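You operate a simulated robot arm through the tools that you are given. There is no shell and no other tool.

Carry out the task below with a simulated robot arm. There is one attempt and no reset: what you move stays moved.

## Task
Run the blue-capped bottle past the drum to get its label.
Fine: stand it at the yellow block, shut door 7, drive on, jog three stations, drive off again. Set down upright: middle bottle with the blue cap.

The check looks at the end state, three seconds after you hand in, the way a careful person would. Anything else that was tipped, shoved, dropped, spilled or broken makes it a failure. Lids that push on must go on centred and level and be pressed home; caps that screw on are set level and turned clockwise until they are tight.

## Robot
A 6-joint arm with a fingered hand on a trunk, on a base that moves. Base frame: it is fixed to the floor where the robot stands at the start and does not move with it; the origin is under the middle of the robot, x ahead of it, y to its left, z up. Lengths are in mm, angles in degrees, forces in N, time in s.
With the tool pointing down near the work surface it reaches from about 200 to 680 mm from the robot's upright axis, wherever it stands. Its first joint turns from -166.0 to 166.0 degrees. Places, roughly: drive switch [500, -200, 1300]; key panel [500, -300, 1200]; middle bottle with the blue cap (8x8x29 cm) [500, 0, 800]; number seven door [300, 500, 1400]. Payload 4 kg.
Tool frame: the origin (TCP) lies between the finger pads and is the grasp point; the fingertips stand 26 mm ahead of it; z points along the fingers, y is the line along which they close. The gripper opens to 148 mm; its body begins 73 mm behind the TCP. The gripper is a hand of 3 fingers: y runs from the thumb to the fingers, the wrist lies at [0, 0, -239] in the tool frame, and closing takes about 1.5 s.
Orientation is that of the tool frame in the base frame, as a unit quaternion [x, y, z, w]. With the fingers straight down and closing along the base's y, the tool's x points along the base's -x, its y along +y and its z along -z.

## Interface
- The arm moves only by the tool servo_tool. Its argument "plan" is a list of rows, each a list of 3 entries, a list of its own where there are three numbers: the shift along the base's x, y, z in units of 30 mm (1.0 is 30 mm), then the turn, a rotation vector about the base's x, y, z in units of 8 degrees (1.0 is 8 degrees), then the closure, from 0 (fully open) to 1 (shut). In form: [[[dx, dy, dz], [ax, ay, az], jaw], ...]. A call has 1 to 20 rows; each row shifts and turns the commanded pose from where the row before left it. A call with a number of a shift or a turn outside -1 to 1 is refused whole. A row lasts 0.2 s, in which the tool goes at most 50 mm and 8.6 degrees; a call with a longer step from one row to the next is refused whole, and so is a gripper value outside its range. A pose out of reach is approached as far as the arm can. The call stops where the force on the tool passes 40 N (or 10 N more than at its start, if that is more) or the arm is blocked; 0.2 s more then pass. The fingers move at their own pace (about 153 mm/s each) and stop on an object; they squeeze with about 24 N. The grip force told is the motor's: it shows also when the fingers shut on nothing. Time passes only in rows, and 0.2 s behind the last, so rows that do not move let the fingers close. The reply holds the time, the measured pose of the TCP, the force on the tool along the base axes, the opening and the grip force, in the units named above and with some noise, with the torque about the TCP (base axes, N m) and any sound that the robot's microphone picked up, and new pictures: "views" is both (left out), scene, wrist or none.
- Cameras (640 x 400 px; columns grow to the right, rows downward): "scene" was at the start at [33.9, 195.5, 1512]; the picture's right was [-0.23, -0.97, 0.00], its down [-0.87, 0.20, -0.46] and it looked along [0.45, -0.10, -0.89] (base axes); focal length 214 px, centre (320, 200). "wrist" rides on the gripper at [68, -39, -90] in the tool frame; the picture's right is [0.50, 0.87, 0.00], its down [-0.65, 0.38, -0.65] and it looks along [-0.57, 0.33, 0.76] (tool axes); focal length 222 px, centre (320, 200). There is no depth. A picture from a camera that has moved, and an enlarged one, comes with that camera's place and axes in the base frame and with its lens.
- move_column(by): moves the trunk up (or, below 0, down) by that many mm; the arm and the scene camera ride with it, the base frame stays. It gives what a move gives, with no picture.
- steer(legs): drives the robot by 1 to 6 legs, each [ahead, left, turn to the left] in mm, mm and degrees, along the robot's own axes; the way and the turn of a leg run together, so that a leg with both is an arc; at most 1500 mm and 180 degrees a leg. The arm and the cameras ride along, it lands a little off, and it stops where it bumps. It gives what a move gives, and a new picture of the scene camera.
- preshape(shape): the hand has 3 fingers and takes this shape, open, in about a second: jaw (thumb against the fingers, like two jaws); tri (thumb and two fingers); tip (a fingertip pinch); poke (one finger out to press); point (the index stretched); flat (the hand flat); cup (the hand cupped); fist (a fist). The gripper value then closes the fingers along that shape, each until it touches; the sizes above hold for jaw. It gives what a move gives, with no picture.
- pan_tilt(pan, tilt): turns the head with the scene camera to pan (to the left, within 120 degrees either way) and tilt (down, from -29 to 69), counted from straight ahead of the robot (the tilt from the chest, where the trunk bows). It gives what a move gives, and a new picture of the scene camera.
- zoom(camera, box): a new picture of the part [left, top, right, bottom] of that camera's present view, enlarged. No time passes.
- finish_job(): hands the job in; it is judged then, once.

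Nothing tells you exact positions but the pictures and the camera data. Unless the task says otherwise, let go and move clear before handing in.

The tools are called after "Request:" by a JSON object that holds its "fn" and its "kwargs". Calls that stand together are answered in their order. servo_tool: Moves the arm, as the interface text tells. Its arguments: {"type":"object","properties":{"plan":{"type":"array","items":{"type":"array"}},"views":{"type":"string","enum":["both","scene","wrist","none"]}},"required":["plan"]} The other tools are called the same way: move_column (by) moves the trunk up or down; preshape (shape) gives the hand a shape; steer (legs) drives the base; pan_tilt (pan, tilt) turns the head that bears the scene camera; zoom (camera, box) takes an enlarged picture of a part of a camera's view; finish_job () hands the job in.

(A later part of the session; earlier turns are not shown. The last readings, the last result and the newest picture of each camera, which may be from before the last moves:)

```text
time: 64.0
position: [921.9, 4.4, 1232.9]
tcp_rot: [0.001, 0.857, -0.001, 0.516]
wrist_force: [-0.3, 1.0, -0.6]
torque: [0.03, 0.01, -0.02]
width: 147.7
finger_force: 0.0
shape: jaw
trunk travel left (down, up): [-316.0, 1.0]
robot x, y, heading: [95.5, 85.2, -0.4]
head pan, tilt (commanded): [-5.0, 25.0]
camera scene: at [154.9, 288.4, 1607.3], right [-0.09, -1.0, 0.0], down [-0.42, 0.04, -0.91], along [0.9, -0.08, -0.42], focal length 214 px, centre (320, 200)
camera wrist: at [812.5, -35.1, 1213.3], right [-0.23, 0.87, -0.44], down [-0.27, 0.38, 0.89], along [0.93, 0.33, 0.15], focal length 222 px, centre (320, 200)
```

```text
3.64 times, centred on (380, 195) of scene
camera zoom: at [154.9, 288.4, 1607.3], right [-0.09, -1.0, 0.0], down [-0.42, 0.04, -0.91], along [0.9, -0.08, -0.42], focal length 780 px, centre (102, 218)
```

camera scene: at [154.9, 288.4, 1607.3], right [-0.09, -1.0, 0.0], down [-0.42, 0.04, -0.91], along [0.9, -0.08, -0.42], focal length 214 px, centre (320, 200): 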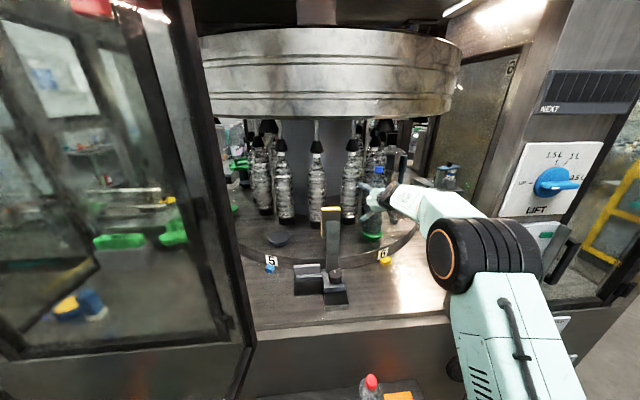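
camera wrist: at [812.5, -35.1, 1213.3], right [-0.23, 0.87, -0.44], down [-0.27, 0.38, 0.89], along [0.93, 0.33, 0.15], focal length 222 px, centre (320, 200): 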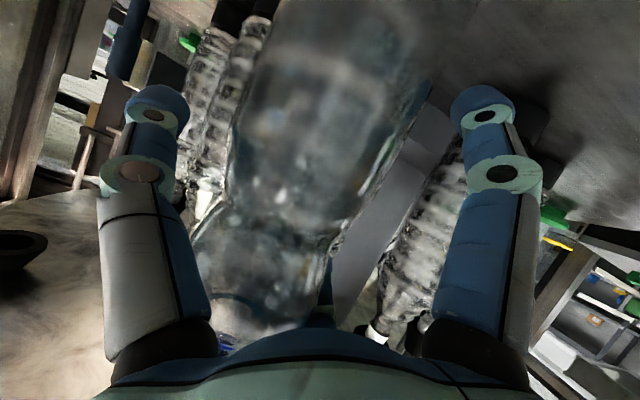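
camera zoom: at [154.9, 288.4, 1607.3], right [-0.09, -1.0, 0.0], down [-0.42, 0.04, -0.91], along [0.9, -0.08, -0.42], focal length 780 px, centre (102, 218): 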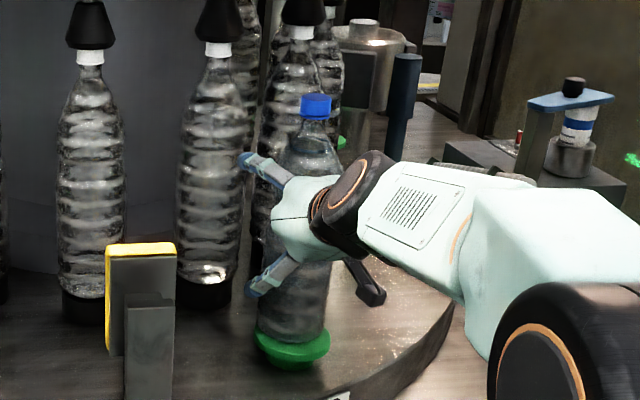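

Released and standing upright. I'll withdraw the hand straight back with the arm until the fingertips clear the bottle.

Request:
{"fn": "servo_tool", "kwargs": {"plan": [[[-0.5, 0, 0], [0, 0, 0], 0.0], [[-0.7, 0, 0], [0, 0, 0], 0.0], [[-0.8, 0, 0], [0, 0, 0], 0.0], [[-0.8, 0, 0], [0, 0, 0], 0.0], [[0, 0, 0], [0, 0, 0], 0.0]]}}

Request:
{"fn": "zoom", "kwargs": {"camera": "scene", "box": [330, 140, 430, 250]}}

```text
time: 65.2
position: [839.2, 4.2, 1233.9]
tcp_rot: [0.001, 0.86, 0.0, 0.51]
wrist_force: [0.2, -0.4, -0.1]
torque: [-0.01, -0.01, -0.01]
width: 148.0
finger_force: 0.0
shape: jaw
trunk travel left (down, up): [-316.0, 1.0]
robot x, y, heading: [92.9, 88.4, -0.2]
head pan, tilt (commanded): [-5.0, 25.0]
camera scene: at [155.5, 288.3, 1607.3], right [-0.09, -1.0, 0.0], down [-0.42, 0.04, -0.91], along [0.9, -0.08, -0.42], focal length 214 px, centre (320, 200)
camera wrist: at [729.6, -35.1, 1216.5], right [-0.24, 0.87, -0.44], down [-0.26, 0.38, 0.89], along [0.94, 0.32, 0.14], focal length 222 px, centre (320, 200)
```

scene: 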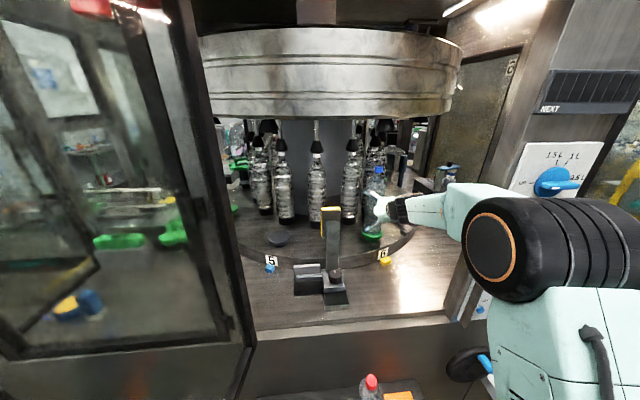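
wrist: 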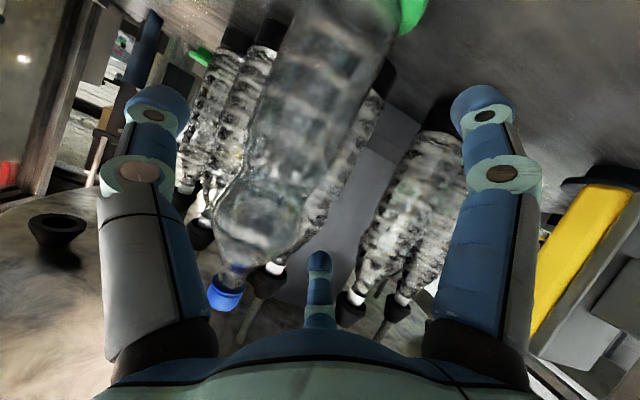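

```text
3.64 times, centred on (380, 195) of scene
camera zoom: at [155.5, 288.3, 1607.3], right [-0.09, -1.0, 0.0], down [-0.42, 0.04, -0.91], along [0.9, -0.08, -0.42], focal length 780 px, centre (102, 218)
```

zoom: 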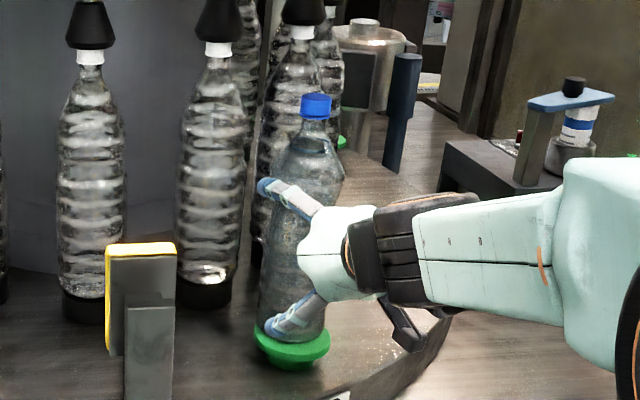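

The bottle stands centred on the green pad, hand clear in front. I'll drive straight back out of the opening.

Request:
{"fn": "steer", "kwargs": {"legs": [[-450, 0, 0]]}}

Request:
{"fn": "zoom", "kwargs": {"camera": "scene", "box": [240, 60, 480, 220]}}

Request:
{"fn": "pan_tilt", "kwargs": {"pan": 60, "tilt": 20}}

```text
time: 68.0
position: [387.1, 5.2, 1234.0]
tcp_rot: [0.003, 0.859, -0.001, 0.512]
wrist_force: [-1.0, 0.5, -0.6]
torque: [0.03, -0.01, -0.02]
width: 148.0
finger_force: 0.1
shape: jaw
trunk travel left (down, up): [-316.0, 1.0]
robot x, y, heading: [-361.3, 94.3, -0.7]
head pan, tilt (commanded): [-5.0, 25.0]
camera scene: at [-296.2, 291.8, 1607.4], right [-0.1, -1.0, 0.0], down [-0.42, 0.04, -0.91], along [0.9, -0.09, -0.42], focal length 214 px, centre (320, 200)
```

scene: 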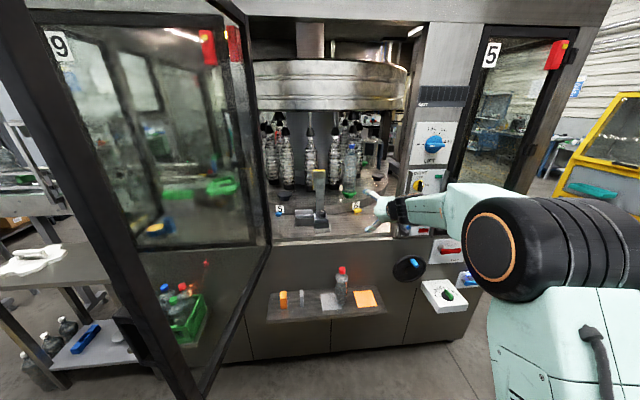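

```text
2.50 times, centred on (360, 140) of scene
camera zoom: at [-296.2, 291.8, 1607.4], right [-0.1, -1.0, 0.0], down [-0.42, 0.04, -0.91], along [0.9, -0.09, -0.42], focal length 536 px, centre (220, 350)
```

zoom: 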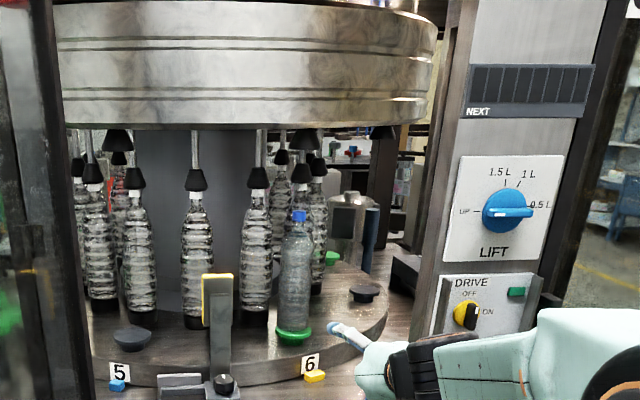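

```text
time: 69.3
position: [386.9, 4.7, 1234.3]
tcp_rot: [0.003, 0.859, -0.002, 0.511]
wrist_force: [-0.4, 0.2, 0.1]
torque: [-0.02, 0.02, -0.04]
width: 147.8
finger_force: 0.0
shape: jaw
trunk travel left (down, up): [-316.0, 1.0]
robot x, y, heading: [-358.9, 90.6, -0.6]
head pan, tilt (commanded): [60.0, 20.0]
camera scene: at [-340.2, 380.9, 1615.4], right [0.86, -0.51, 0.0], down [-0.17, -0.29, -0.94], along [0.48, 0.81, -0.34], focal length 214 px, centre (320, 200)
```

scene: 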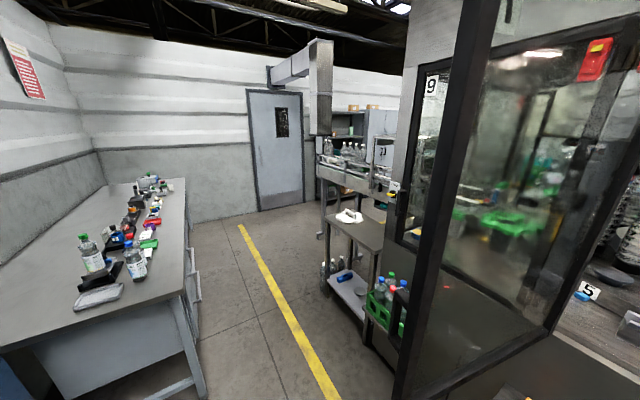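

The bottle stands centred on the green pad and nothing else moved. Next is door 7: its free edge is near (-20, 567), so I must get round to its outer side. First I fold the arm back to its compact tool-down posture.

Request:
{"fn": "servo_tool", "kwargs": {"plan": [[[-0.9, -0.29, 0.46], [0, 0.65, 0], 0.0], [[-0.9, -0.29, 0.46], [0, 0.65, 0], 0.0], [[-0.9, -0.29, 0.46], [0, 0.65, 0], 0.0], [[-0.9, -0.29, 0.46], [0, 0.65, 0], 0.0], [[-0.9, -0.29, 0.46], [0, 0.65, 0], 0.0], [[-0.9, -0.29, 0.46], [0, 0.65, 0], 0.0], [[-0.9, -0.29, 0.46], [0, 0.65, 0], 0.0], [[-0.9, -0.29, 0.46], [0, 0.65, 0], 0.0], [[-0.9, -0.29, 0.46], [0, 0.65, 0], 0.0], [[-0.9, -0.29, 0.46], [0, 0.65, 0], 0.0], [[-0.9, -0.29, 0.46], [0, 0.65, 0], 0.0], [[-0.9, -0.29, 0.46], [0, 0.62, 0], 0.0], [[0, 0, 0], [0, 0, 0], 0.0]], "views": "wrist"}}

Request:
{"fn": "pan_tilt", "kwargs": {"pan": 40, "tilt": 20}}

```text
time: 72.1
position: [62.0, -99.8, 1399.7]
tcp_rot: [0.002, 1.0, -0.004, -0.006]
wrist_force: [-0.4, -0.2, -0.2]
torque: [0.0, 0.01, -0.03]
width: 148.3
finger_force: 0.0
shape: jaw
trunk travel left (down, up): [-316.0, 1.0]
robot x, y, heading: [-357.1, 89.0, -0.5]
head pan, tilt (commanded): [60.0, 20.0]
camera wrist: at [-1.9, -137.7, 1490.0], right [-0.5, 0.87, 0.0], down [0.66, 0.38, 0.64], along [0.56, 0.32, -0.77], focal length 222 px, centre (320, 200)
```

wrist: 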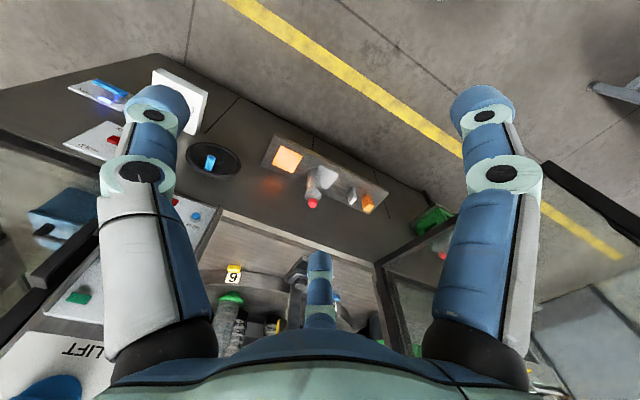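

```text
time: 73.0
position: [62.7, -98.8, 1399.1]
tcp_rot: [0.002, 1.0, -0.004, -0.005]
wrist_force: [0.5, -0.6, 0.4]
torque: [-0.03, 0.01, 0.01]
width: 147.7
finger_force: 0.1
shape: jaw
trunk travel left (down, up): [-316.0, 1.0]
robot x, y, heading: [-357.0, 88.9, -0.5]
head pan, tilt (commanded): [40.0, 20.0]
camera scene: at [-315.8, 359.9, 1615.4], right [0.64, -0.77, 0.0], down [-0.26, -0.22, -0.94], along [0.73, 0.6, -0.34], focal length 214 px, centre (320, 200)
```

scene: 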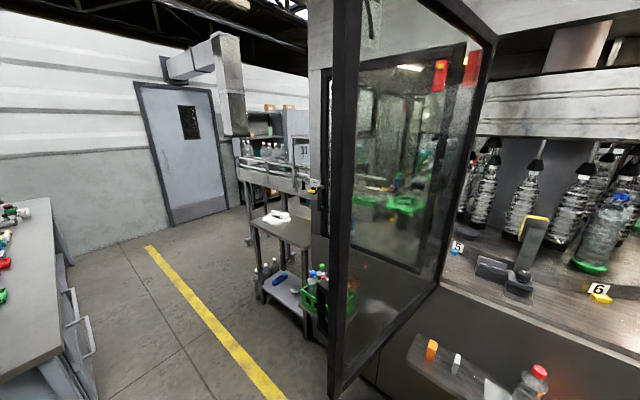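

The arm is folded compactly. I'll back up 240 mm so the hand clears the door's free edge, then strafe left to the outer side of the door.

Request:
{"fn": "steer", "kwargs": {"legs": [[-240, 0, 0]]}}

Request:
{"fn": "steer", "kwargs": {"legs": [[0, 820, 0]]}}

Request:
{"fn": "pan_tilt", "kwargs": {"pan": -20, "tilt": 25}}

```text
time: 74.7
position: [-171.2, -96.7, 1399.3]
tcp_rot: [0.003, 1.0, -0.004, -0.006]
wrist_force: [0.4, -0.1, -0.4]
torque: [-0.01, 0.0, 0.02]
width: 147.7
finger_force: 0.1
shape: jaw
trunk travel left (down, up): [-316.0, 1.0]
robot x, y, heading: [-590.8, 95.3, -0.7]
head pan, tilt (commanded): [40.0, 20.0]
camera scene: at [-549.9, 362.4, 1615.6], right [0.63, -0.77, 0.0], down [-0.26, -0.22, -0.94], along [0.73, 0.6, -0.34], focal length 214 px, centre (320, 200)
```

scene: 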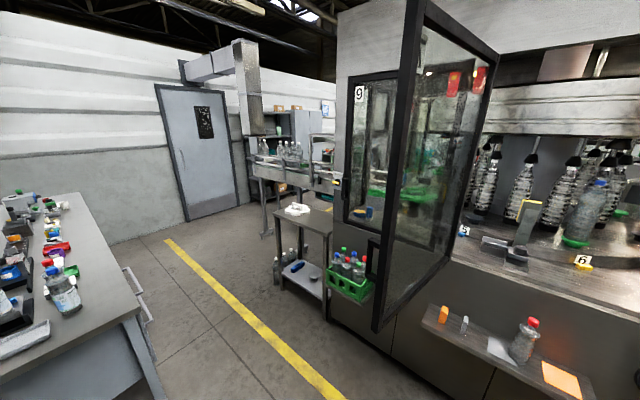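

```text
time: 82.4
position: [-164.1, 736.4, 1400.6]
tcp_rot: [-0.003, 1.0, -0.004, -0.005]
wrist_force: [-0.4, -0.7, 0.4]
torque: [0.01, -0.01, 0.0]
width: 148.0
finger_force: 0.0
shape: jaw
trunk travel left (down, up): [-316.0, 1.0]
robot x, y, heading: [-585.8, 922.4, -0.1]
head pan, tilt (commanded): [40.0, 20.0]
camera scene: at [-546.3, 1192.6, 1615.4], right [0.64, -0.77, 0.0], down [-0.26, -0.22, -0.94], along [0.72, 0.6, -0.34], focal length 214 px, centre (320, 200)
```

scene: 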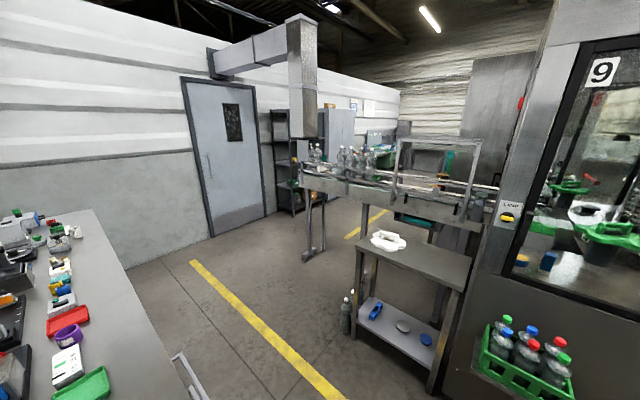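

```text
time: 83.7
position: [-164.2, 737.0, 1400.3]
tcp_rot: [-0.003, 1.0, -0.003, -0.006]
wrist_force: [-0.1, -0.1, -0.4]
torque: [-0.01, -0.03, -0.02]
width: 147.8
finger_force: 0.0
shape: jaw
trunk travel left (down, up): [-316.0, 1.0]
robot x, y, heading: [-584.0, 919.4, -0.1]
head pan, tilt (commanded): [-20.0, 25.0]
camera scene: at [-531.3, 1101.2, 1607.4], right [-0.34, -0.94, 0.0], down [-0.4, 0.15, -0.91], along [0.85, -0.31, -0.42], focal length 214 px, centre (320, 200)
```

scene: 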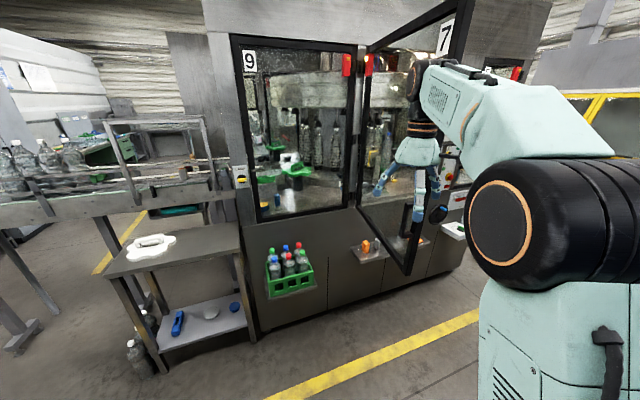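

I'm on the outer side now and can see door 7's outer face and its handle near the free edge. The vertical hand makes a good pusher, so I'll make a fist and drive ahead so the hand is beside the free edge.

Request:
{"fn": "preshape", "kwargs": {"shape": "fist"}}

Request:
{"fn": "steer", "kwargs": {"legs": [[200, 0, 0]]}}

Request:
{"fn": "zoom", "kwargs": {"camera": "scene", "box": [320, 20, 560, 300]}}

```text
time: 84.6
position: [-163.4, 737.8, 1399.6]
tcp_rot: [-0.003, 1.0, -0.003, -0.005]
wrist_force: [-0.3, 0.8, -0.6]
torque: [0.0, -0.01, 0.0]
width: 0.1
finger_force: 0.0
shape: fist
trunk travel left (down, up): [-316.0, 1.0]
robot x, y, heading: [-586.1, 921.4, -0.1]
head pan, tilt (commanded): [-20.0, 25.0]
```

```text
time: 86.2
position: [35.2, 737.6, 1398.4]
tcp_rot: [-0.002, 1.0, -0.003, -0.005]
wrist_force: [0.1, 0.2, 0.1]
torque: [-0.02, 0.0, 0.01]
width: 0.0
finger_force: 0.0
shape: fist
trunk travel left (down, up): [-316.0, 1.0]
robot x, y, heading: [-384.5, 921.1, 0.0]
head pan, tilt (commanded): [-20.0, 25.0]
camera scene: at [-331.7, 1100.8, 1607.2], right [-0.34, -0.94, 0.0], down [-0.4, 0.15, -0.91], along [0.85, -0.31, -0.42], focal length 214 px, centre (320, 200)
```

scene: 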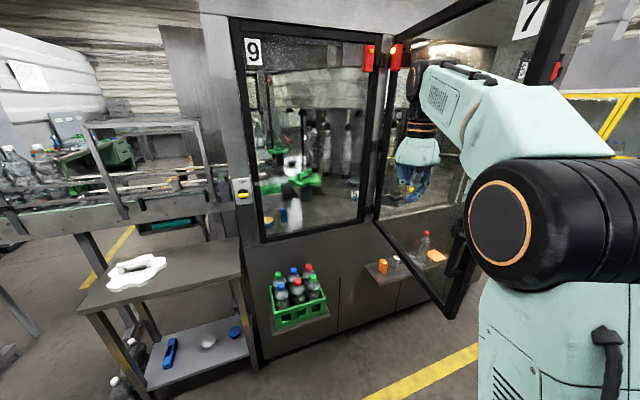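

```text
1.43 times, centred on (440, 160) of scene
camera zoom: at [-331.7, 1100.8, 1607.2], right [-0.34, -0.94, 0.0], down [-0.4, 0.15, -0.91], along [0.85, -0.31, -0.42], focal length 306 px, centre (149, 257)
```

zoom: 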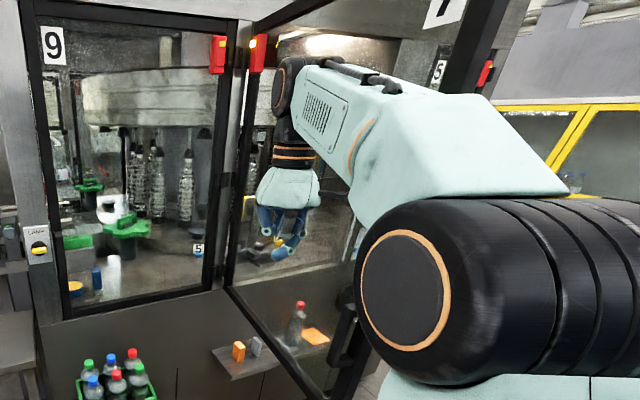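

The fist is beside the door's outer face near its free edge, above the handle. I'll strafe right in small steps until contact.

Request:
{"fn": "steer", "kwargs": {"legs": [[0, -80, 0]]}}

Request:
{"fn": "steer", "kwargs": {"legs": [[0, -60, 0]]}}

```text
time: 87.5
position: [36.5, 657.7, 1399.4]
tcp_rot: [-0.003, 1.0, -0.003, -0.005]
wrist_force: [-0.7, 0.6, -0.7]
torque: [0.03, 0.0, -0.01]
width: 0.0
finger_force: 0.1
shape: fist
trunk travel left (down, up): [-316.0, 1.0]
robot x, y, heading: [-385.6, 842.6, -0.4]
head pan, tilt (commanded): [-20.0, 25.0]
camera scene: at [-332.2, 1022.0, 1607.4], right [-0.34, -0.94, 0.0], down [-0.4, 0.15, -0.91], along [0.85, -0.31, -0.42], focal length 214 px, centre (320, 200)
```

scene: 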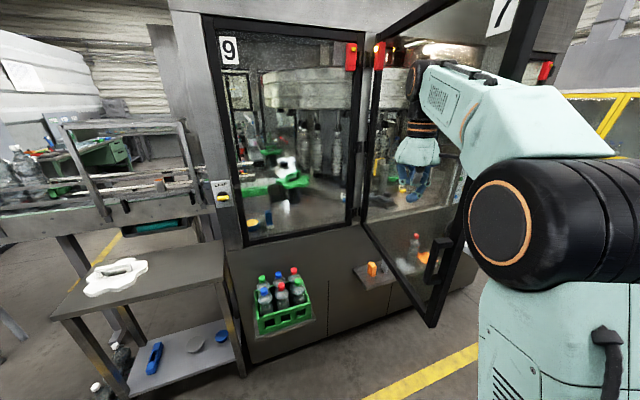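

```text
time: 88.7
position: [36.2, 600.2, 1400.4]
tcp_rot: [-0.003, 1.0, -0.004, -0.006]
wrist_force: [-0.3, -0.6, -0.2]
torque: [0.0, -0.02, 0.01]
width: 0.0
finger_force: 0.1
shape: fist
trunk travel left (down, up): [-316.0, 1.0]
robot x, y, heading: [-387.5, 786.8, -0.2]
head pan, tilt (commanded): [-20.0, 25.0]
camera scene: at [-332.3, 963.4, 1607.4], right [-0.34, -0.94, 0.0], down [-0.4, 0.14, -0.91], along [0.85, -0.31, -0.42], focal length 214 px, centre (320, 200)
```

scene: 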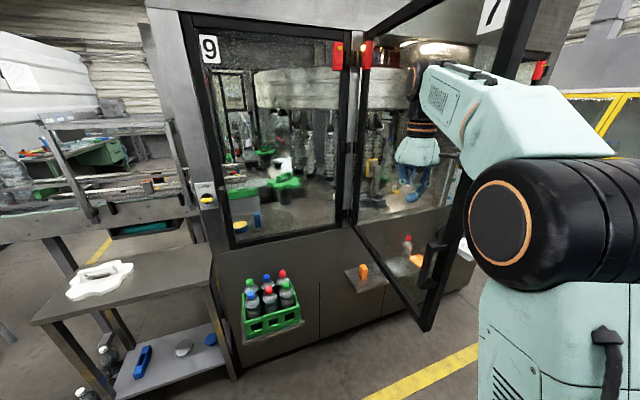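

No contact force yet. I'll zoom to see how far the fist is from the door.

Request:
{"fn": "zoom", "kwargs": {"camera": "scene", "box": [340, 20, 500, 180]}}

Request:
{"fn": "zoom", "kwargs": {"camera": "scene", "box": [340, 180, 500, 340]}}

Request:
{"fn": "servo_tool", "kwargs": {"plan": [[[0, 0, 0], [0, 0, 0], 0]], "views": "wrist"}}

```text
2.50 times, centred on (420, 100) of scene
camera zoom: at [-332.3, 963.4, 1607.4], right [-0.34, -0.94, 0.0], down [-0.4, 0.14, -0.91], along [0.85, -0.31, -0.42], focal length 536 px, centre (70, 450)
```

zoom: 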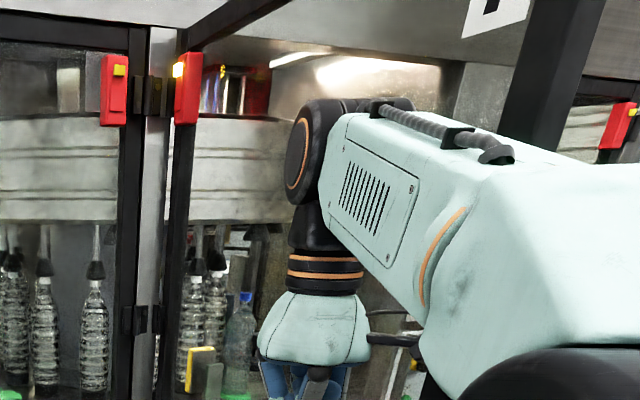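

```text
2.50 times, centred on (420, 260) of scene
camera zoom: at [-332.3, 963.4, 1607.4], right [-0.34, -0.94, 0.0], down [-0.4, 0.14, -0.91], along [0.85, -0.31, -0.42], focal length 536 px, centre (70, 50)
```

zoom: 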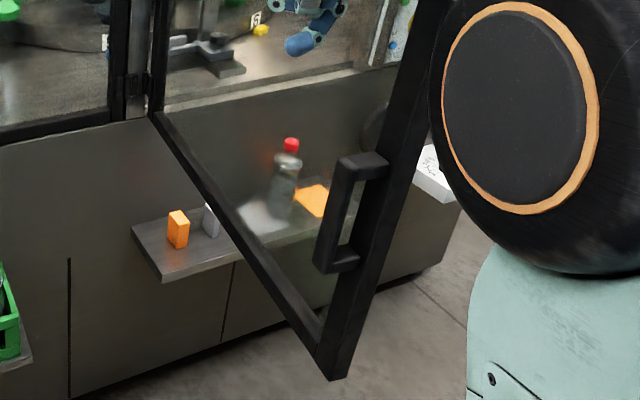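

```text
time: 89.1
position: [36.2, 601.1, 1400.3]
tcp_rot: [-0.003, 1.0, -0.003, -0.005]
wrist_force: [0.9, 0.1, 0.6]
torque: [-0.01, -0.06, 0.01]
width: 0.1
finger_force: 0.0
shape: fist
trunk travel left (down, up): [-316.0, 1.0]
robot x, y, heading: [-389.2, 792.4, 0.0]
head pan, tilt (commanded): [-20.0, 25.0]
camera wrist: at [-28.7, 561.1, 1489.9], right [-0.51, 0.86, 0.0], down [0.66, 0.39, 0.64], along [0.56, 0.33, -0.76], focal length 222 px, centre (320, 200)
```

wrist: 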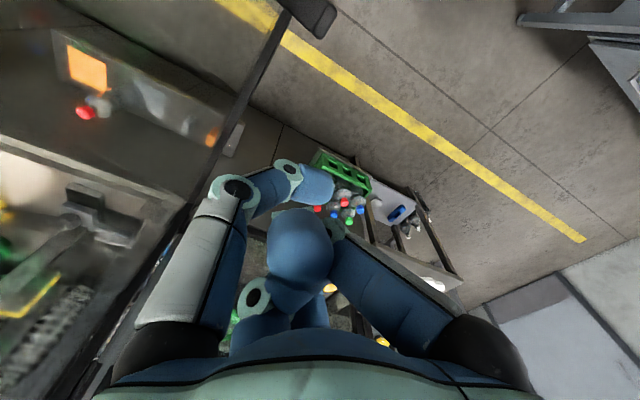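

The free edge is actually near (-56, 529) with the door bottom at z≈1000, so the fist is just about to touch. I'll strafe right another 60 mm (backing 20 mm to keep the elbow clear of the edge).

Request:
{"fn": "steer", "kwargs": {"legs": [[-20, -60, 0]]}}

Request:
{"fn": "zoom", "kwargs": {"camera": "scene", "box": [340, 180, 500, 340]}}

```text
time: 90.3
position: [17.4, 539.6, 1398.9]
tcp_rot: [-0.005, 1.0, -0.003, -0.005]
wrist_force: [0.4, 0.2, 0.2]
torque: [-0.01, 0.02, 0.0]
width: 0.0
finger_force: 0.0
shape: fist
trunk travel left (down, up): [-316.0, 1.0]
robot x, y, heading: [-405.9, 723.2, 0.2]
head pan, tilt (commanded): [-20.0, 25.0]
camera scene: at [-352.4, 903.6, 1607.4], right [-0.34, -0.94, 0.0], down [-0.4, 0.14, -0.91], along [0.85, -0.31, -0.42], focal length 214 px, centre (320, 200)
```

scene: 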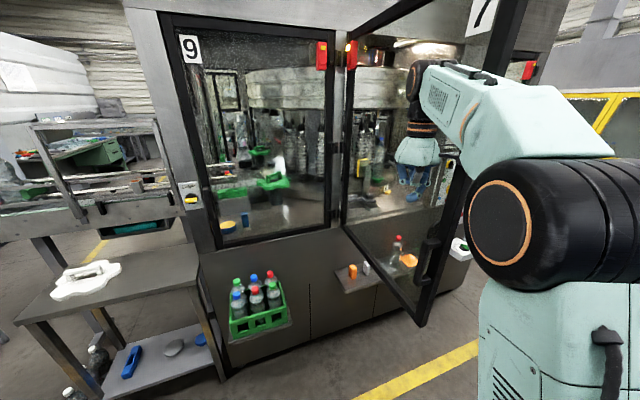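

```text
2.50 times, centred on (420, 260) of scene
camera zoom: at [-352.4, 903.6, 1607.4], right [-0.34, -0.94, 0.0], down [-0.4, 0.14, -0.91], along [0.85, -0.31, -0.42], focal length 536 px, centre (70, 50)
```

zoom: 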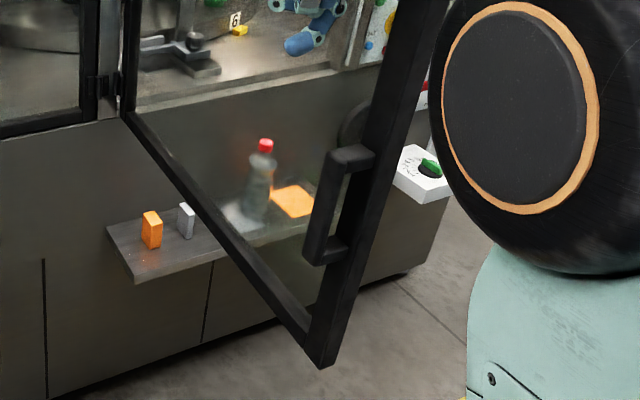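

The door is now following the fist with negligible force (its free corner moved about 60 mm). I'll continue sweeping along its arc.

Request:
{"fn": "steer", "kwargs": {"legs": [[0, -190, 0]]}}

Request:
{"fn": "pan_tilt", "kwargs": {"pan": -35, "tilt": 25}}

```text
time: 92.6
position: [16.8, 351.4, 1399.9]
tcp_rot: [-0.004, 1.0, -0.003, -0.005]
wrist_force: [0.4, 0.0, 1.2]
torque: [0.01, -0.01, 0.01]
width: 0.0
finger_force: 0.0
shape: fist
trunk travel left (down, up): [-316.0, 1.0]
robot x, y, heading: [-402.5, 531.6, 0.1]
head pan, tilt (commanded): [-20.0, 25.0]
camera scene: at [-352.2, 713.3, 1607.4], right [-0.34, -0.94, 0.0], down [-0.4, 0.14, -0.91], along [0.85, -0.31, -0.42], focal length 214 px, centre (320, 200)
```

scene: 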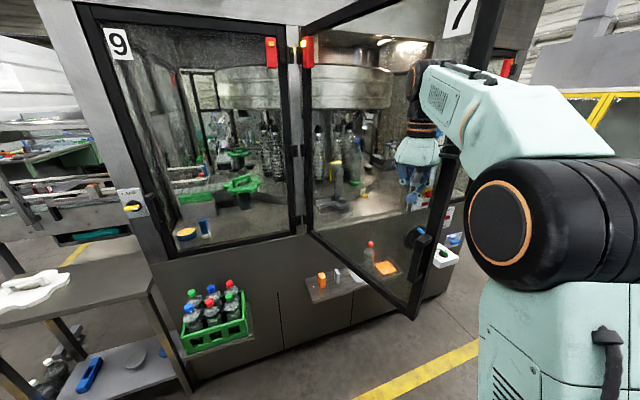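

```text
time: 93.4
position: [17.5, 350.5, 1400.2]
tcp_rot: [-0.004, 1.0, -0.003, -0.005]
wrist_force: [0.3, 0.0, -0.3]
torque: [0.0, 0.04, 0.0]
width: 0.0
finger_force: 0.0
shape: fist
trunk travel left (down, up): [-316.0, 1.0]
robot x, y, heading: [-407.1, 535.2, 0.4]
head pan, tilt (commanded): [-35.0, 25.0]
camera scene: at [-363.2, 692.4, 1607.3], right [-0.57, -0.82, 0.0], down [-0.35, 0.24, -0.91], along [0.74, -0.52, -0.42], focal length 214 px, centre (320, 200)
```

scene: 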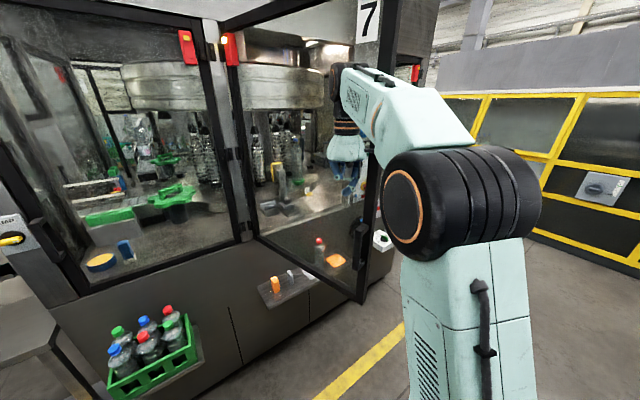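

The door has swung in to roughly 18° past square. Continuing along the arc: ahead 100, right 210.

Request:
{"fn": "steer", "kwargs": {"legs": [[30, -105, 0], [65, -105, 0]]}}

Request:
{"fn": "zoom", "kwargs": {"camera": "scene", "box": [180, 20, 500, 320]}}

```text
time: 96.2
position: [111.5, 140.2, 1398.7]
tcp_rot: [-0.004, 1.0, -0.004, -0.005]
wrist_force: [0.8, -0.9, 0.8]
torque: [0.02, 0.0, -0.02]
width: 0.0
finger_force: 0.0
shape: fist
trunk travel left (down, up): [-316.0, 1.0]
robot x, y, heading: [-312.3, 323.9, -0.2]
head pan, tilt (commanded): [-35.0, 25.0]
camera scene: at [-267.4, 482.4, 1607.3], right [-0.57, -0.82, 0.0], down [-0.35, 0.24, -0.91], along [0.74, -0.52, -0.42], focal length 214 px, centre (320, 200)
```

scene: 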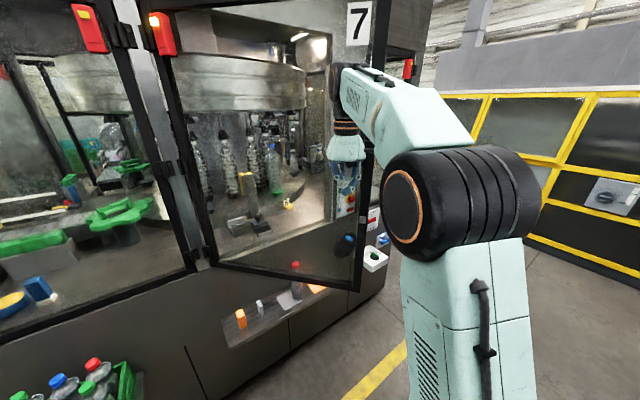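

```text
1.33 times, centred on (340, 170) of scene
camera zoom: at [-267.4, 482.4, 1607.3], right [-0.57, -0.82, 0.0], down [-0.35, 0.24, -0.91], along [0.74, -0.52, -0.42], focal length 286 px, centre (293, 240)
```

zoom: 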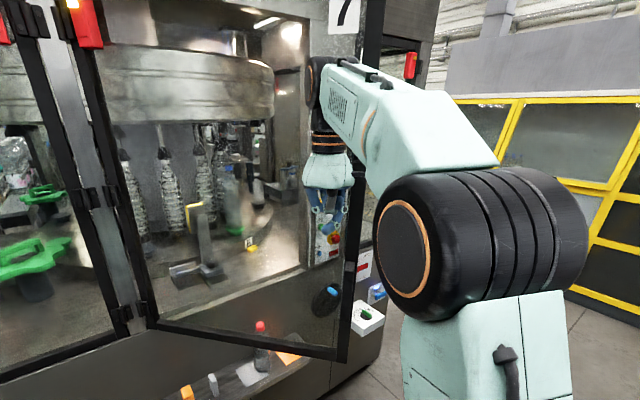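

The door is about half closed. Next arc segment.

Request:
{"fn": "steer", "kwargs": {"legs": [[80, -80, 0], [100, -60, 0]]}}

Request:
{"fn": "pan_tilt", "kwargs": {"pan": -20, "tilt": 20}}

```text
time: 98.4
position: [292.0, 2.1, 1400.3]
tcp_rot: [-0.004, 1.0, -0.003, -0.005]
wrist_force: [0.2, -0.1, -0.5]
torque: [-0.03, 0.0, 0.04]
width: 0.1
finger_force: 0.1
shape: fist
trunk travel left (down, up): [-316.0, 1.0]
robot x, y, heading: [-131.8, 191.0, 0.1]
head pan, tilt (commanded): [-35.0, 25.0]
camera scene: at [-87.1, 344.3, 1607.2], right [-0.57, -0.82, 0.0], down [-0.35, 0.24, -0.91], along [0.74, -0.52, -0.42], focal length 214 px, centre (320, 200)
```

scene: 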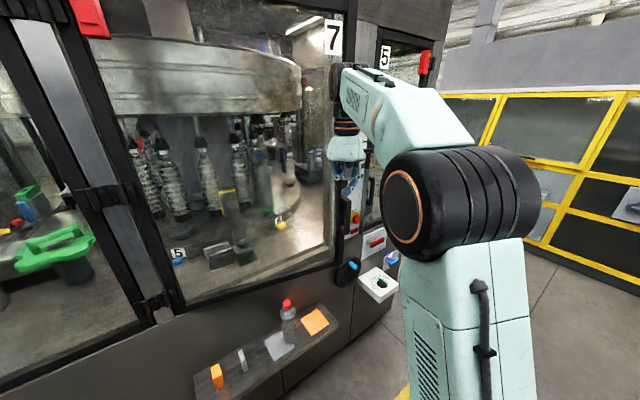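

```text
time: 99.1
position: [293.7, 2.2, 1400.1]
tcp_rot: [-0.004, 1.0, -0.003, -0.005]
wrist_force: [-0.3, -1.1, 0.1]
torque: [0.03, -0.02, 0.0]
width: 0.1
finger_force: 0.1
shape: fist
trunk travel left (down, up): [-316.0, 1.0]
robot x, y, heading: [-129.4, 187.3, -0.0]
head pan, tilt (commanded): [-20.0, 20.0]
camera scene: at [-75.3, 365.6, 1615.4], right [-0.34, -0.94, 0.0], down [-0.32, 0.12, -0.94], along [0.88, -0.32, -0.34], focal length 214 px, centre (320, 200)
```

scene: 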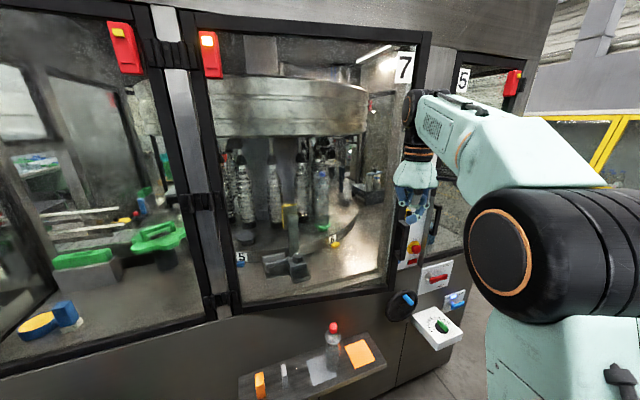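

The door is around 70° shut and the bottle still stands. I'll push straight ahead 120 mm, then finish gently.

Request:
{"fn": "steer", "kwargs": {"legs": [[120, 0, 0]]}}

Request:
{"fn": "zoom", "kwargs": {"camera": "scene", "box": [150, 20, 480, 320]}}

```text
time: 100.4
position: [412.7, 1.7, 1399.8]
tcp_rot: [-0.004, 1.0, -0.003, -0.006]
wrist_force: [0.9, 0.5, -0.7]
torque: [-0.02, -0.02, 0.0]
width: 0.0
finger_force: 0.0
shape: fist
trunk travel left (down, up): [-316.0, 1.0]
robot x, y, heading: [-13.6, 188.1, -0.5]
head pan, tilt (commanded): [-20.0, 20.0]
camera scene: at [45.3, 365.4, 1615.3], right [-0.34, -0.94, 0.0], down [-0.32, 0.12, -0.94], along [0.88, -0.32, -0.34], focal length 214 px, centre (320, 200)
```

scene: 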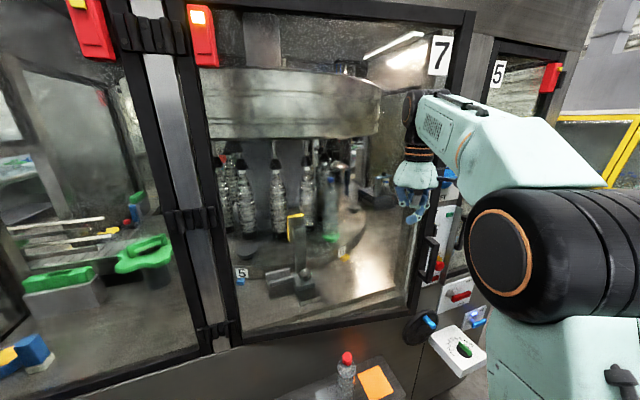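

```text
1.33 times, centred on (315, 170) of scene
camera zoom: at [45.3, 365.4, 1615.3], right [-0.34, -0.94, 0.0], down [-0.32, 0.12, -0.94], along [0.88, -0.32, -0.34], focal length 286 px, centre (327, 240)
```

zoom: 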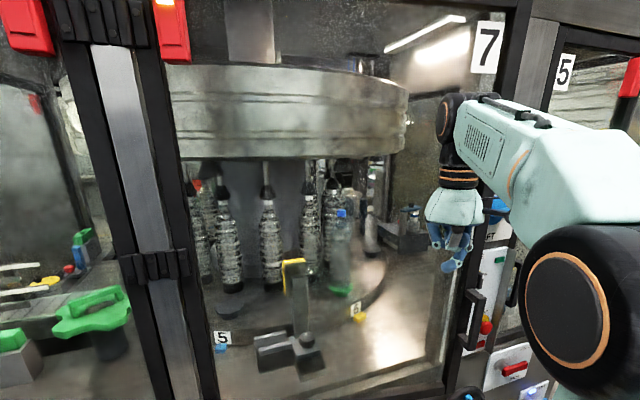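

The door is nearly shut. I'll finish with gentle arm pushes so I can feel when it seats.

Request:
{"fn": "servo_tool", "kwargs": {"plan": [[[0.4, 0, 0], [0, 0, 0], 0], [[0.4, 0, 0], [0, 0, 0], 0], [[0.4, 0, 0], [0, 0, 0], 0], [[0.4, 0, 0], [0, 0, 0], 0], [[0, 0, 0], [0, 0, 0], 0]], "views": "scene"}}

```text
time: 101.6
position: [459.9, 2.3, 1399.7]
tcp_rot: [-0.002, 1.0, -0.003, -0.005]
wrist_force: [-0.6, 0.2, 0.3]
torque: [0.02, 0.01, 0.05]
width: 0.1
finger_force: 0.0
shape: fist
trunk travel left (down, up): [-316.0, 1.0]
robot x, y, heading: [-14.2, 188.1, 0.1]
head pan, tilt (commanded): [-20.0, 20.0]
camera scene: at [44.8, 365.4, 1615.4], right [-0.34, -0.94, 0.0], down [-0.32, 0.12, -0.94], along [0.88, -0.32, -0.34], focal length 214 px, centre (320, 200)
```

scene: 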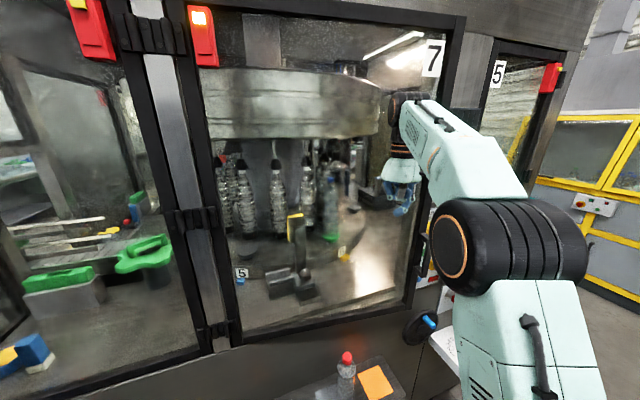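

Request:
{"fn": "servo_tool", "kwargs": {"plan": [[[0.3, 0, 0], [0, 0, 0], 0], [[0.3, 0, 0], [0, 0, 0], 0], [[0.3, 0, 0], [0, 0, 0], 0], [[0.3, 0, 0], [0, 0, 0], 0], [[0, 0, 0], [0, 0, 0], 0]], "views": "scene"}}

Request:
{"fn": "zoom", "kwargs": {"camera": "scene", "box": [340, 20, 500, 180]}}

Request:
{"fn": "zoom", "kwargs": {"camera": "scene", "box": [340, 180, 500, 340]}}

```text
time: 102.8
position: [492.2, 3.9, 1395.0]
tcp_rot: [-0.002, 1.0, -0.003, -0.004]
wrist_force: [-0.2, -1.2, 0.1]
torque: [0.01, -0.03, 0.0]
width: 0.1
finger_force: 0.1
shape: fist
out of reach, approached as far as the arm can: row 4
trunk travel left (down, up): [-316.0, 1.0]
robot x, y, heading: [-8.7, 187.4, 0.2]
head pan, tilt (commanded): [-20.0, 20.0]
camera scene: at [45.2, 365.3, 1615.4], right [-0.34, -0.94, 0.0], down [-0.32, 0.12, -0.94], along [0.88, -0.32, -0.34], focal length 214 px, centre (320, 200)
```

scene: 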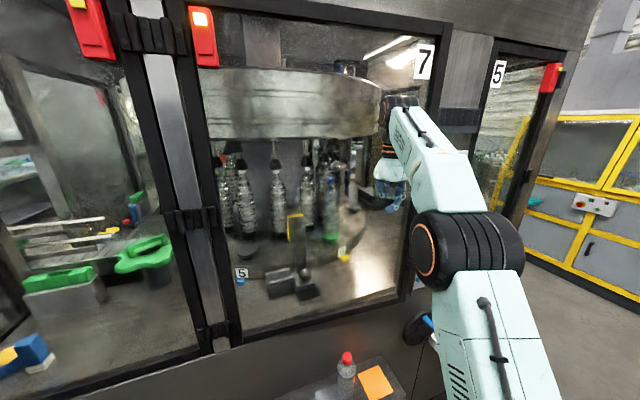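

```text
2.50 times, centred on (420, 100) of scene
camera zoom: at [45.2, 365.3, 1615.4], right [-0.34, -0.94, 0.0], down [-0.32, 0.12, -0.94], along [0.88, -0.32, -0.34], focal length 536 px, centre (70, 450)
```

zoom: 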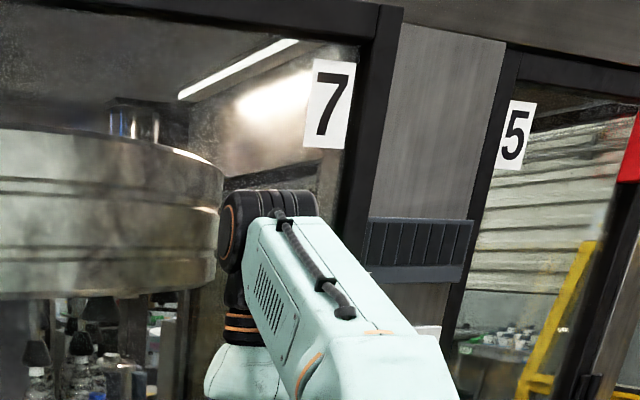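

```text
2.50 times, centred on (420, 260) of scene
camera zoom: at [45.2, 365.3, 1615.4], right [-0.34, -0.94, 0.0], down [-0.32, 0.12, -0.94], along [0.88, -0.32, -0.34], focal length 536 px, centre (70, 50)
```

zoom: 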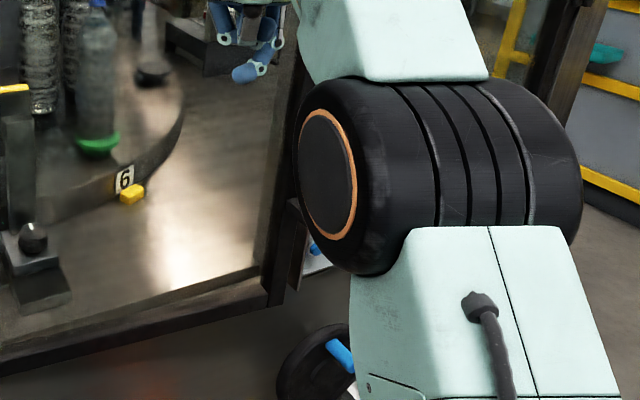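

The arm is at its reach limit for this posture with no resistance yet. I'll nudge the base ahead in small amounts to finish closing.

Request:
{"fn": "steer", "kwargs": {"legs": [[20, 0, 0]]}}

Request:
{"fn": "steer", "kwargs": {"legs": [[15, 0, 0]]}}

Request:
{"fn": "zoom", "kwargs": {"camera": "scene", "box": [340, 20, 500, 180]}}

```text
time: 103.6
position: [509.8, 4.1, 1396.7]
tcp_rot: [-0.003, 1.0, -0.003, -0.004]
wrist_force: [-0.2, -0.2, 0.4]
torque: [0.04, 0.0, 0.0]
width: 0.1
finger_force: 0.1
shape: fist
trunk travel left (down, up): [-316.0, 1.0]
robot x, y, heading: [11.3, 186.0, 0.1]
head pan, tilt (commanded): [-20.0, 20.0]
camera scene: at [62.7, 365.3, 1615.3], right [-0.34, -0.94, 0.0], down [-0.32, 0.12, -0.94], along [0.88, -0.32, -0.34], focal length 214 px, centre (320, 200)
```

scene: 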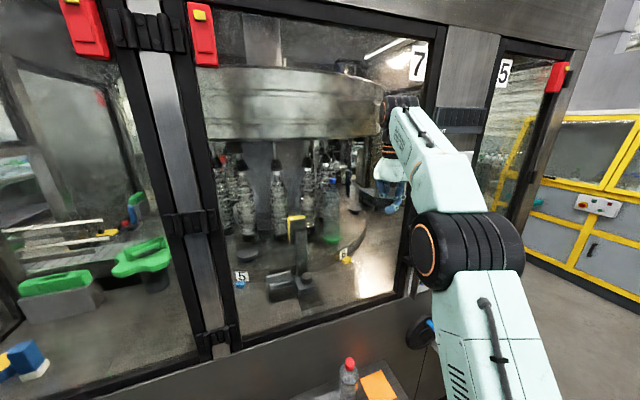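

```text
time: 104.5
position: [524.3, 3.4, 1396.7]
tcp_rot: [-0.003, 1.0, -0.003, -0.008]
wrist_force: [-2.0, 0.2, -0.4]
torque: [0.02, -0.16, 0.02]
width: 0.0
finger_force: 0.1
shape: fist
trunk travel left (down, up): [-316.0, 1.0]
robot x, y, heading: [21.9, 185.6, 0.1]
head pan, tilt (commanded): [-20.0, 20.0]
stopped in leg 1: the force on the tool passed its limit at 48 N (the readings are from after the stop); the commanded pose is now the measured one
camera scene: at [79.5, 365.2, 1615.5], right [-0.34, -0.94, 0.0], down [-0.32, 0.12, -0.94], along [0.88, -0.32, -0.34], focal length 214 px, centre (320, 200)
```

scene: 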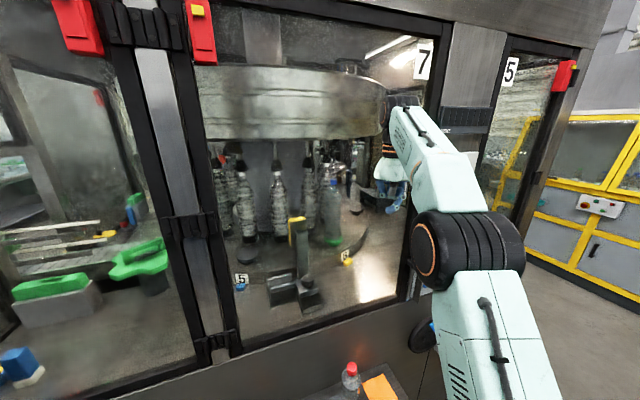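

```text
2.50 times, centred on (420, 100) of scene
camera zoom: at [79.5, 365.2, 1615.5], right [-0.34, -0.94, 0.0], down [-0.32, 0.12, -0.94], along [0.88, -0.32, -0.34], focal length 536 px, centre (70, 450)
```

zoom: 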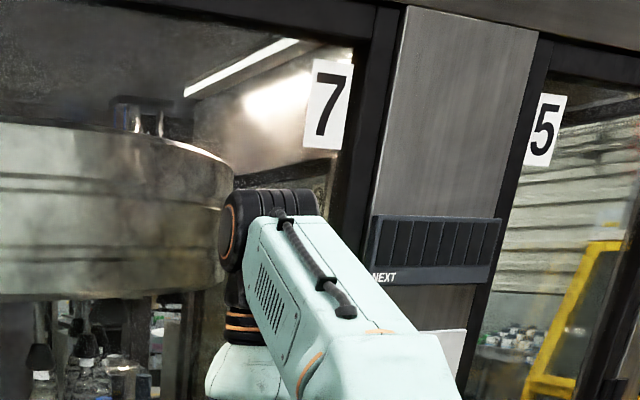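

The door met its stop (48 N) and the interlock lamp by its hinge has gone from lit to dark, so door 7 is shut. I'll back off and check that it stays closed.

Request:
{"fn": "steer", "kwargs": {"legs": [[-180, 0, 0]]}}

Request:
{"fn": "pan_tilt", "kwargs": {"pan": -20, "tilt": 15}}

Request:
{"fn": "zoom", "kwargs": {"camera": "scene", "box": [150, 0, 470, 200]}}

Request:
{"fn": "zoom", "kwargs": {"camera": "scene", "box": [300, 150, 480, 330]}}

```text
time: 106.0
position: [343.5, 2.8, 1396.3]
tcp_rot: [-0.003, 1.0, -0.003, -0.007]
wrist_force: [-0.4, -1.1, 0.5]
torque: [0.01, 0.01, 0.0]
width: 0.3
finger_force: 0.1
shape: fist
trunk travel left (down, up): [-316.0, 1.0]
robot x, y, heading: [-155.1, 191.0, -0.3]
head pan, tilt (commanded): [-20.0, 20.0]
camera scene: at [-100.7, 365.7, 1615.6], right [-0.35, -0.94, 0.0], down [-0.32, 0.12, -0.94], along [0.88, -0.32, -0.34], focal length 214 px, centre (320, 200)
```

scene: 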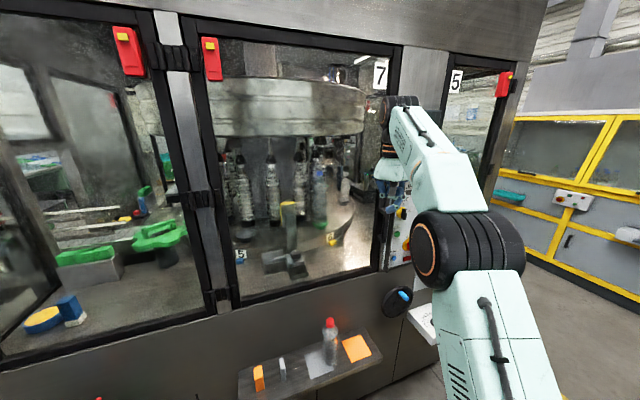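

```text
time: 106.7
position: [344.6, 3.5, 1396.3]
tcp_rot: [-0.003, 1.0, -0.003, -0.009]
wrist_force: [0.5, -0.2, -0.8]
torque: [-0.01, -0.01, -0.03]
width: 0.0
finger_force: 0.2
shape: fist
trunk travel left (down, up): [-316.0, 1.0]
robot x, y, heading: [-156.5, 186.8, -0.1]
head pan, tilt (commanded): [-20.0, 15.0]
camera scene: at [-100.3, 365.6, 1623.5], right [-0.35, -0.94, 0.0], down [-0.24, 0.09, -0.97], along [0.91, -0.33, -0.26], focal length 214 px, centre (320, 200)
```

scene: 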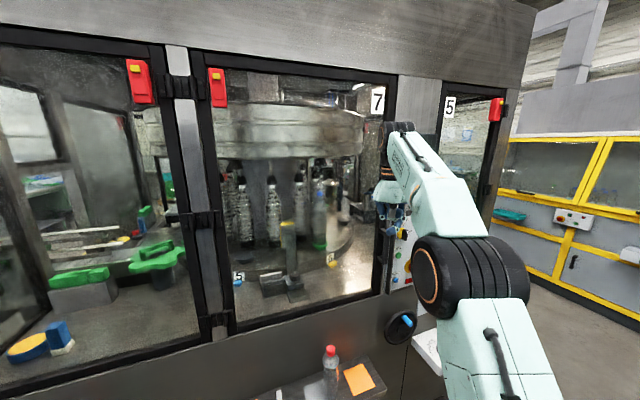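

```text
2.00 times, centred on (310, 100) of scene
camera zoom: at [-100.3, 365.6, 1623.5], right [-0.35, -0.94, 0.0], down [-0.24, 0.09, -0.97], along [0.91, -0.33, -0.26], focal length 429 px, centre (340, 400)
```

zoom: 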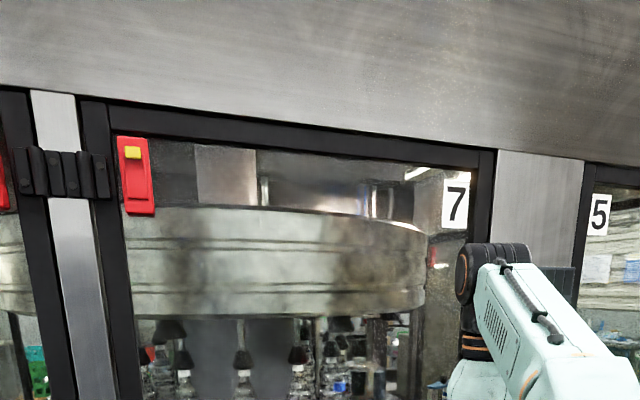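

```text
2.22 times, centred on (390, 240) of scene
camera zoom: at [-100.3, 365.6, 1623.5], right [-0.35, -0.94, 0.0], down [-0.24, 0.09, -0.97], along [0.91, -0.33, -0.26], focal length 477 px, centre (164, 111)
```

zoom: 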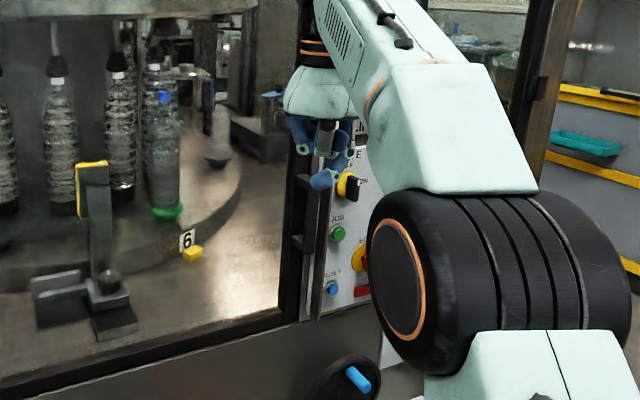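

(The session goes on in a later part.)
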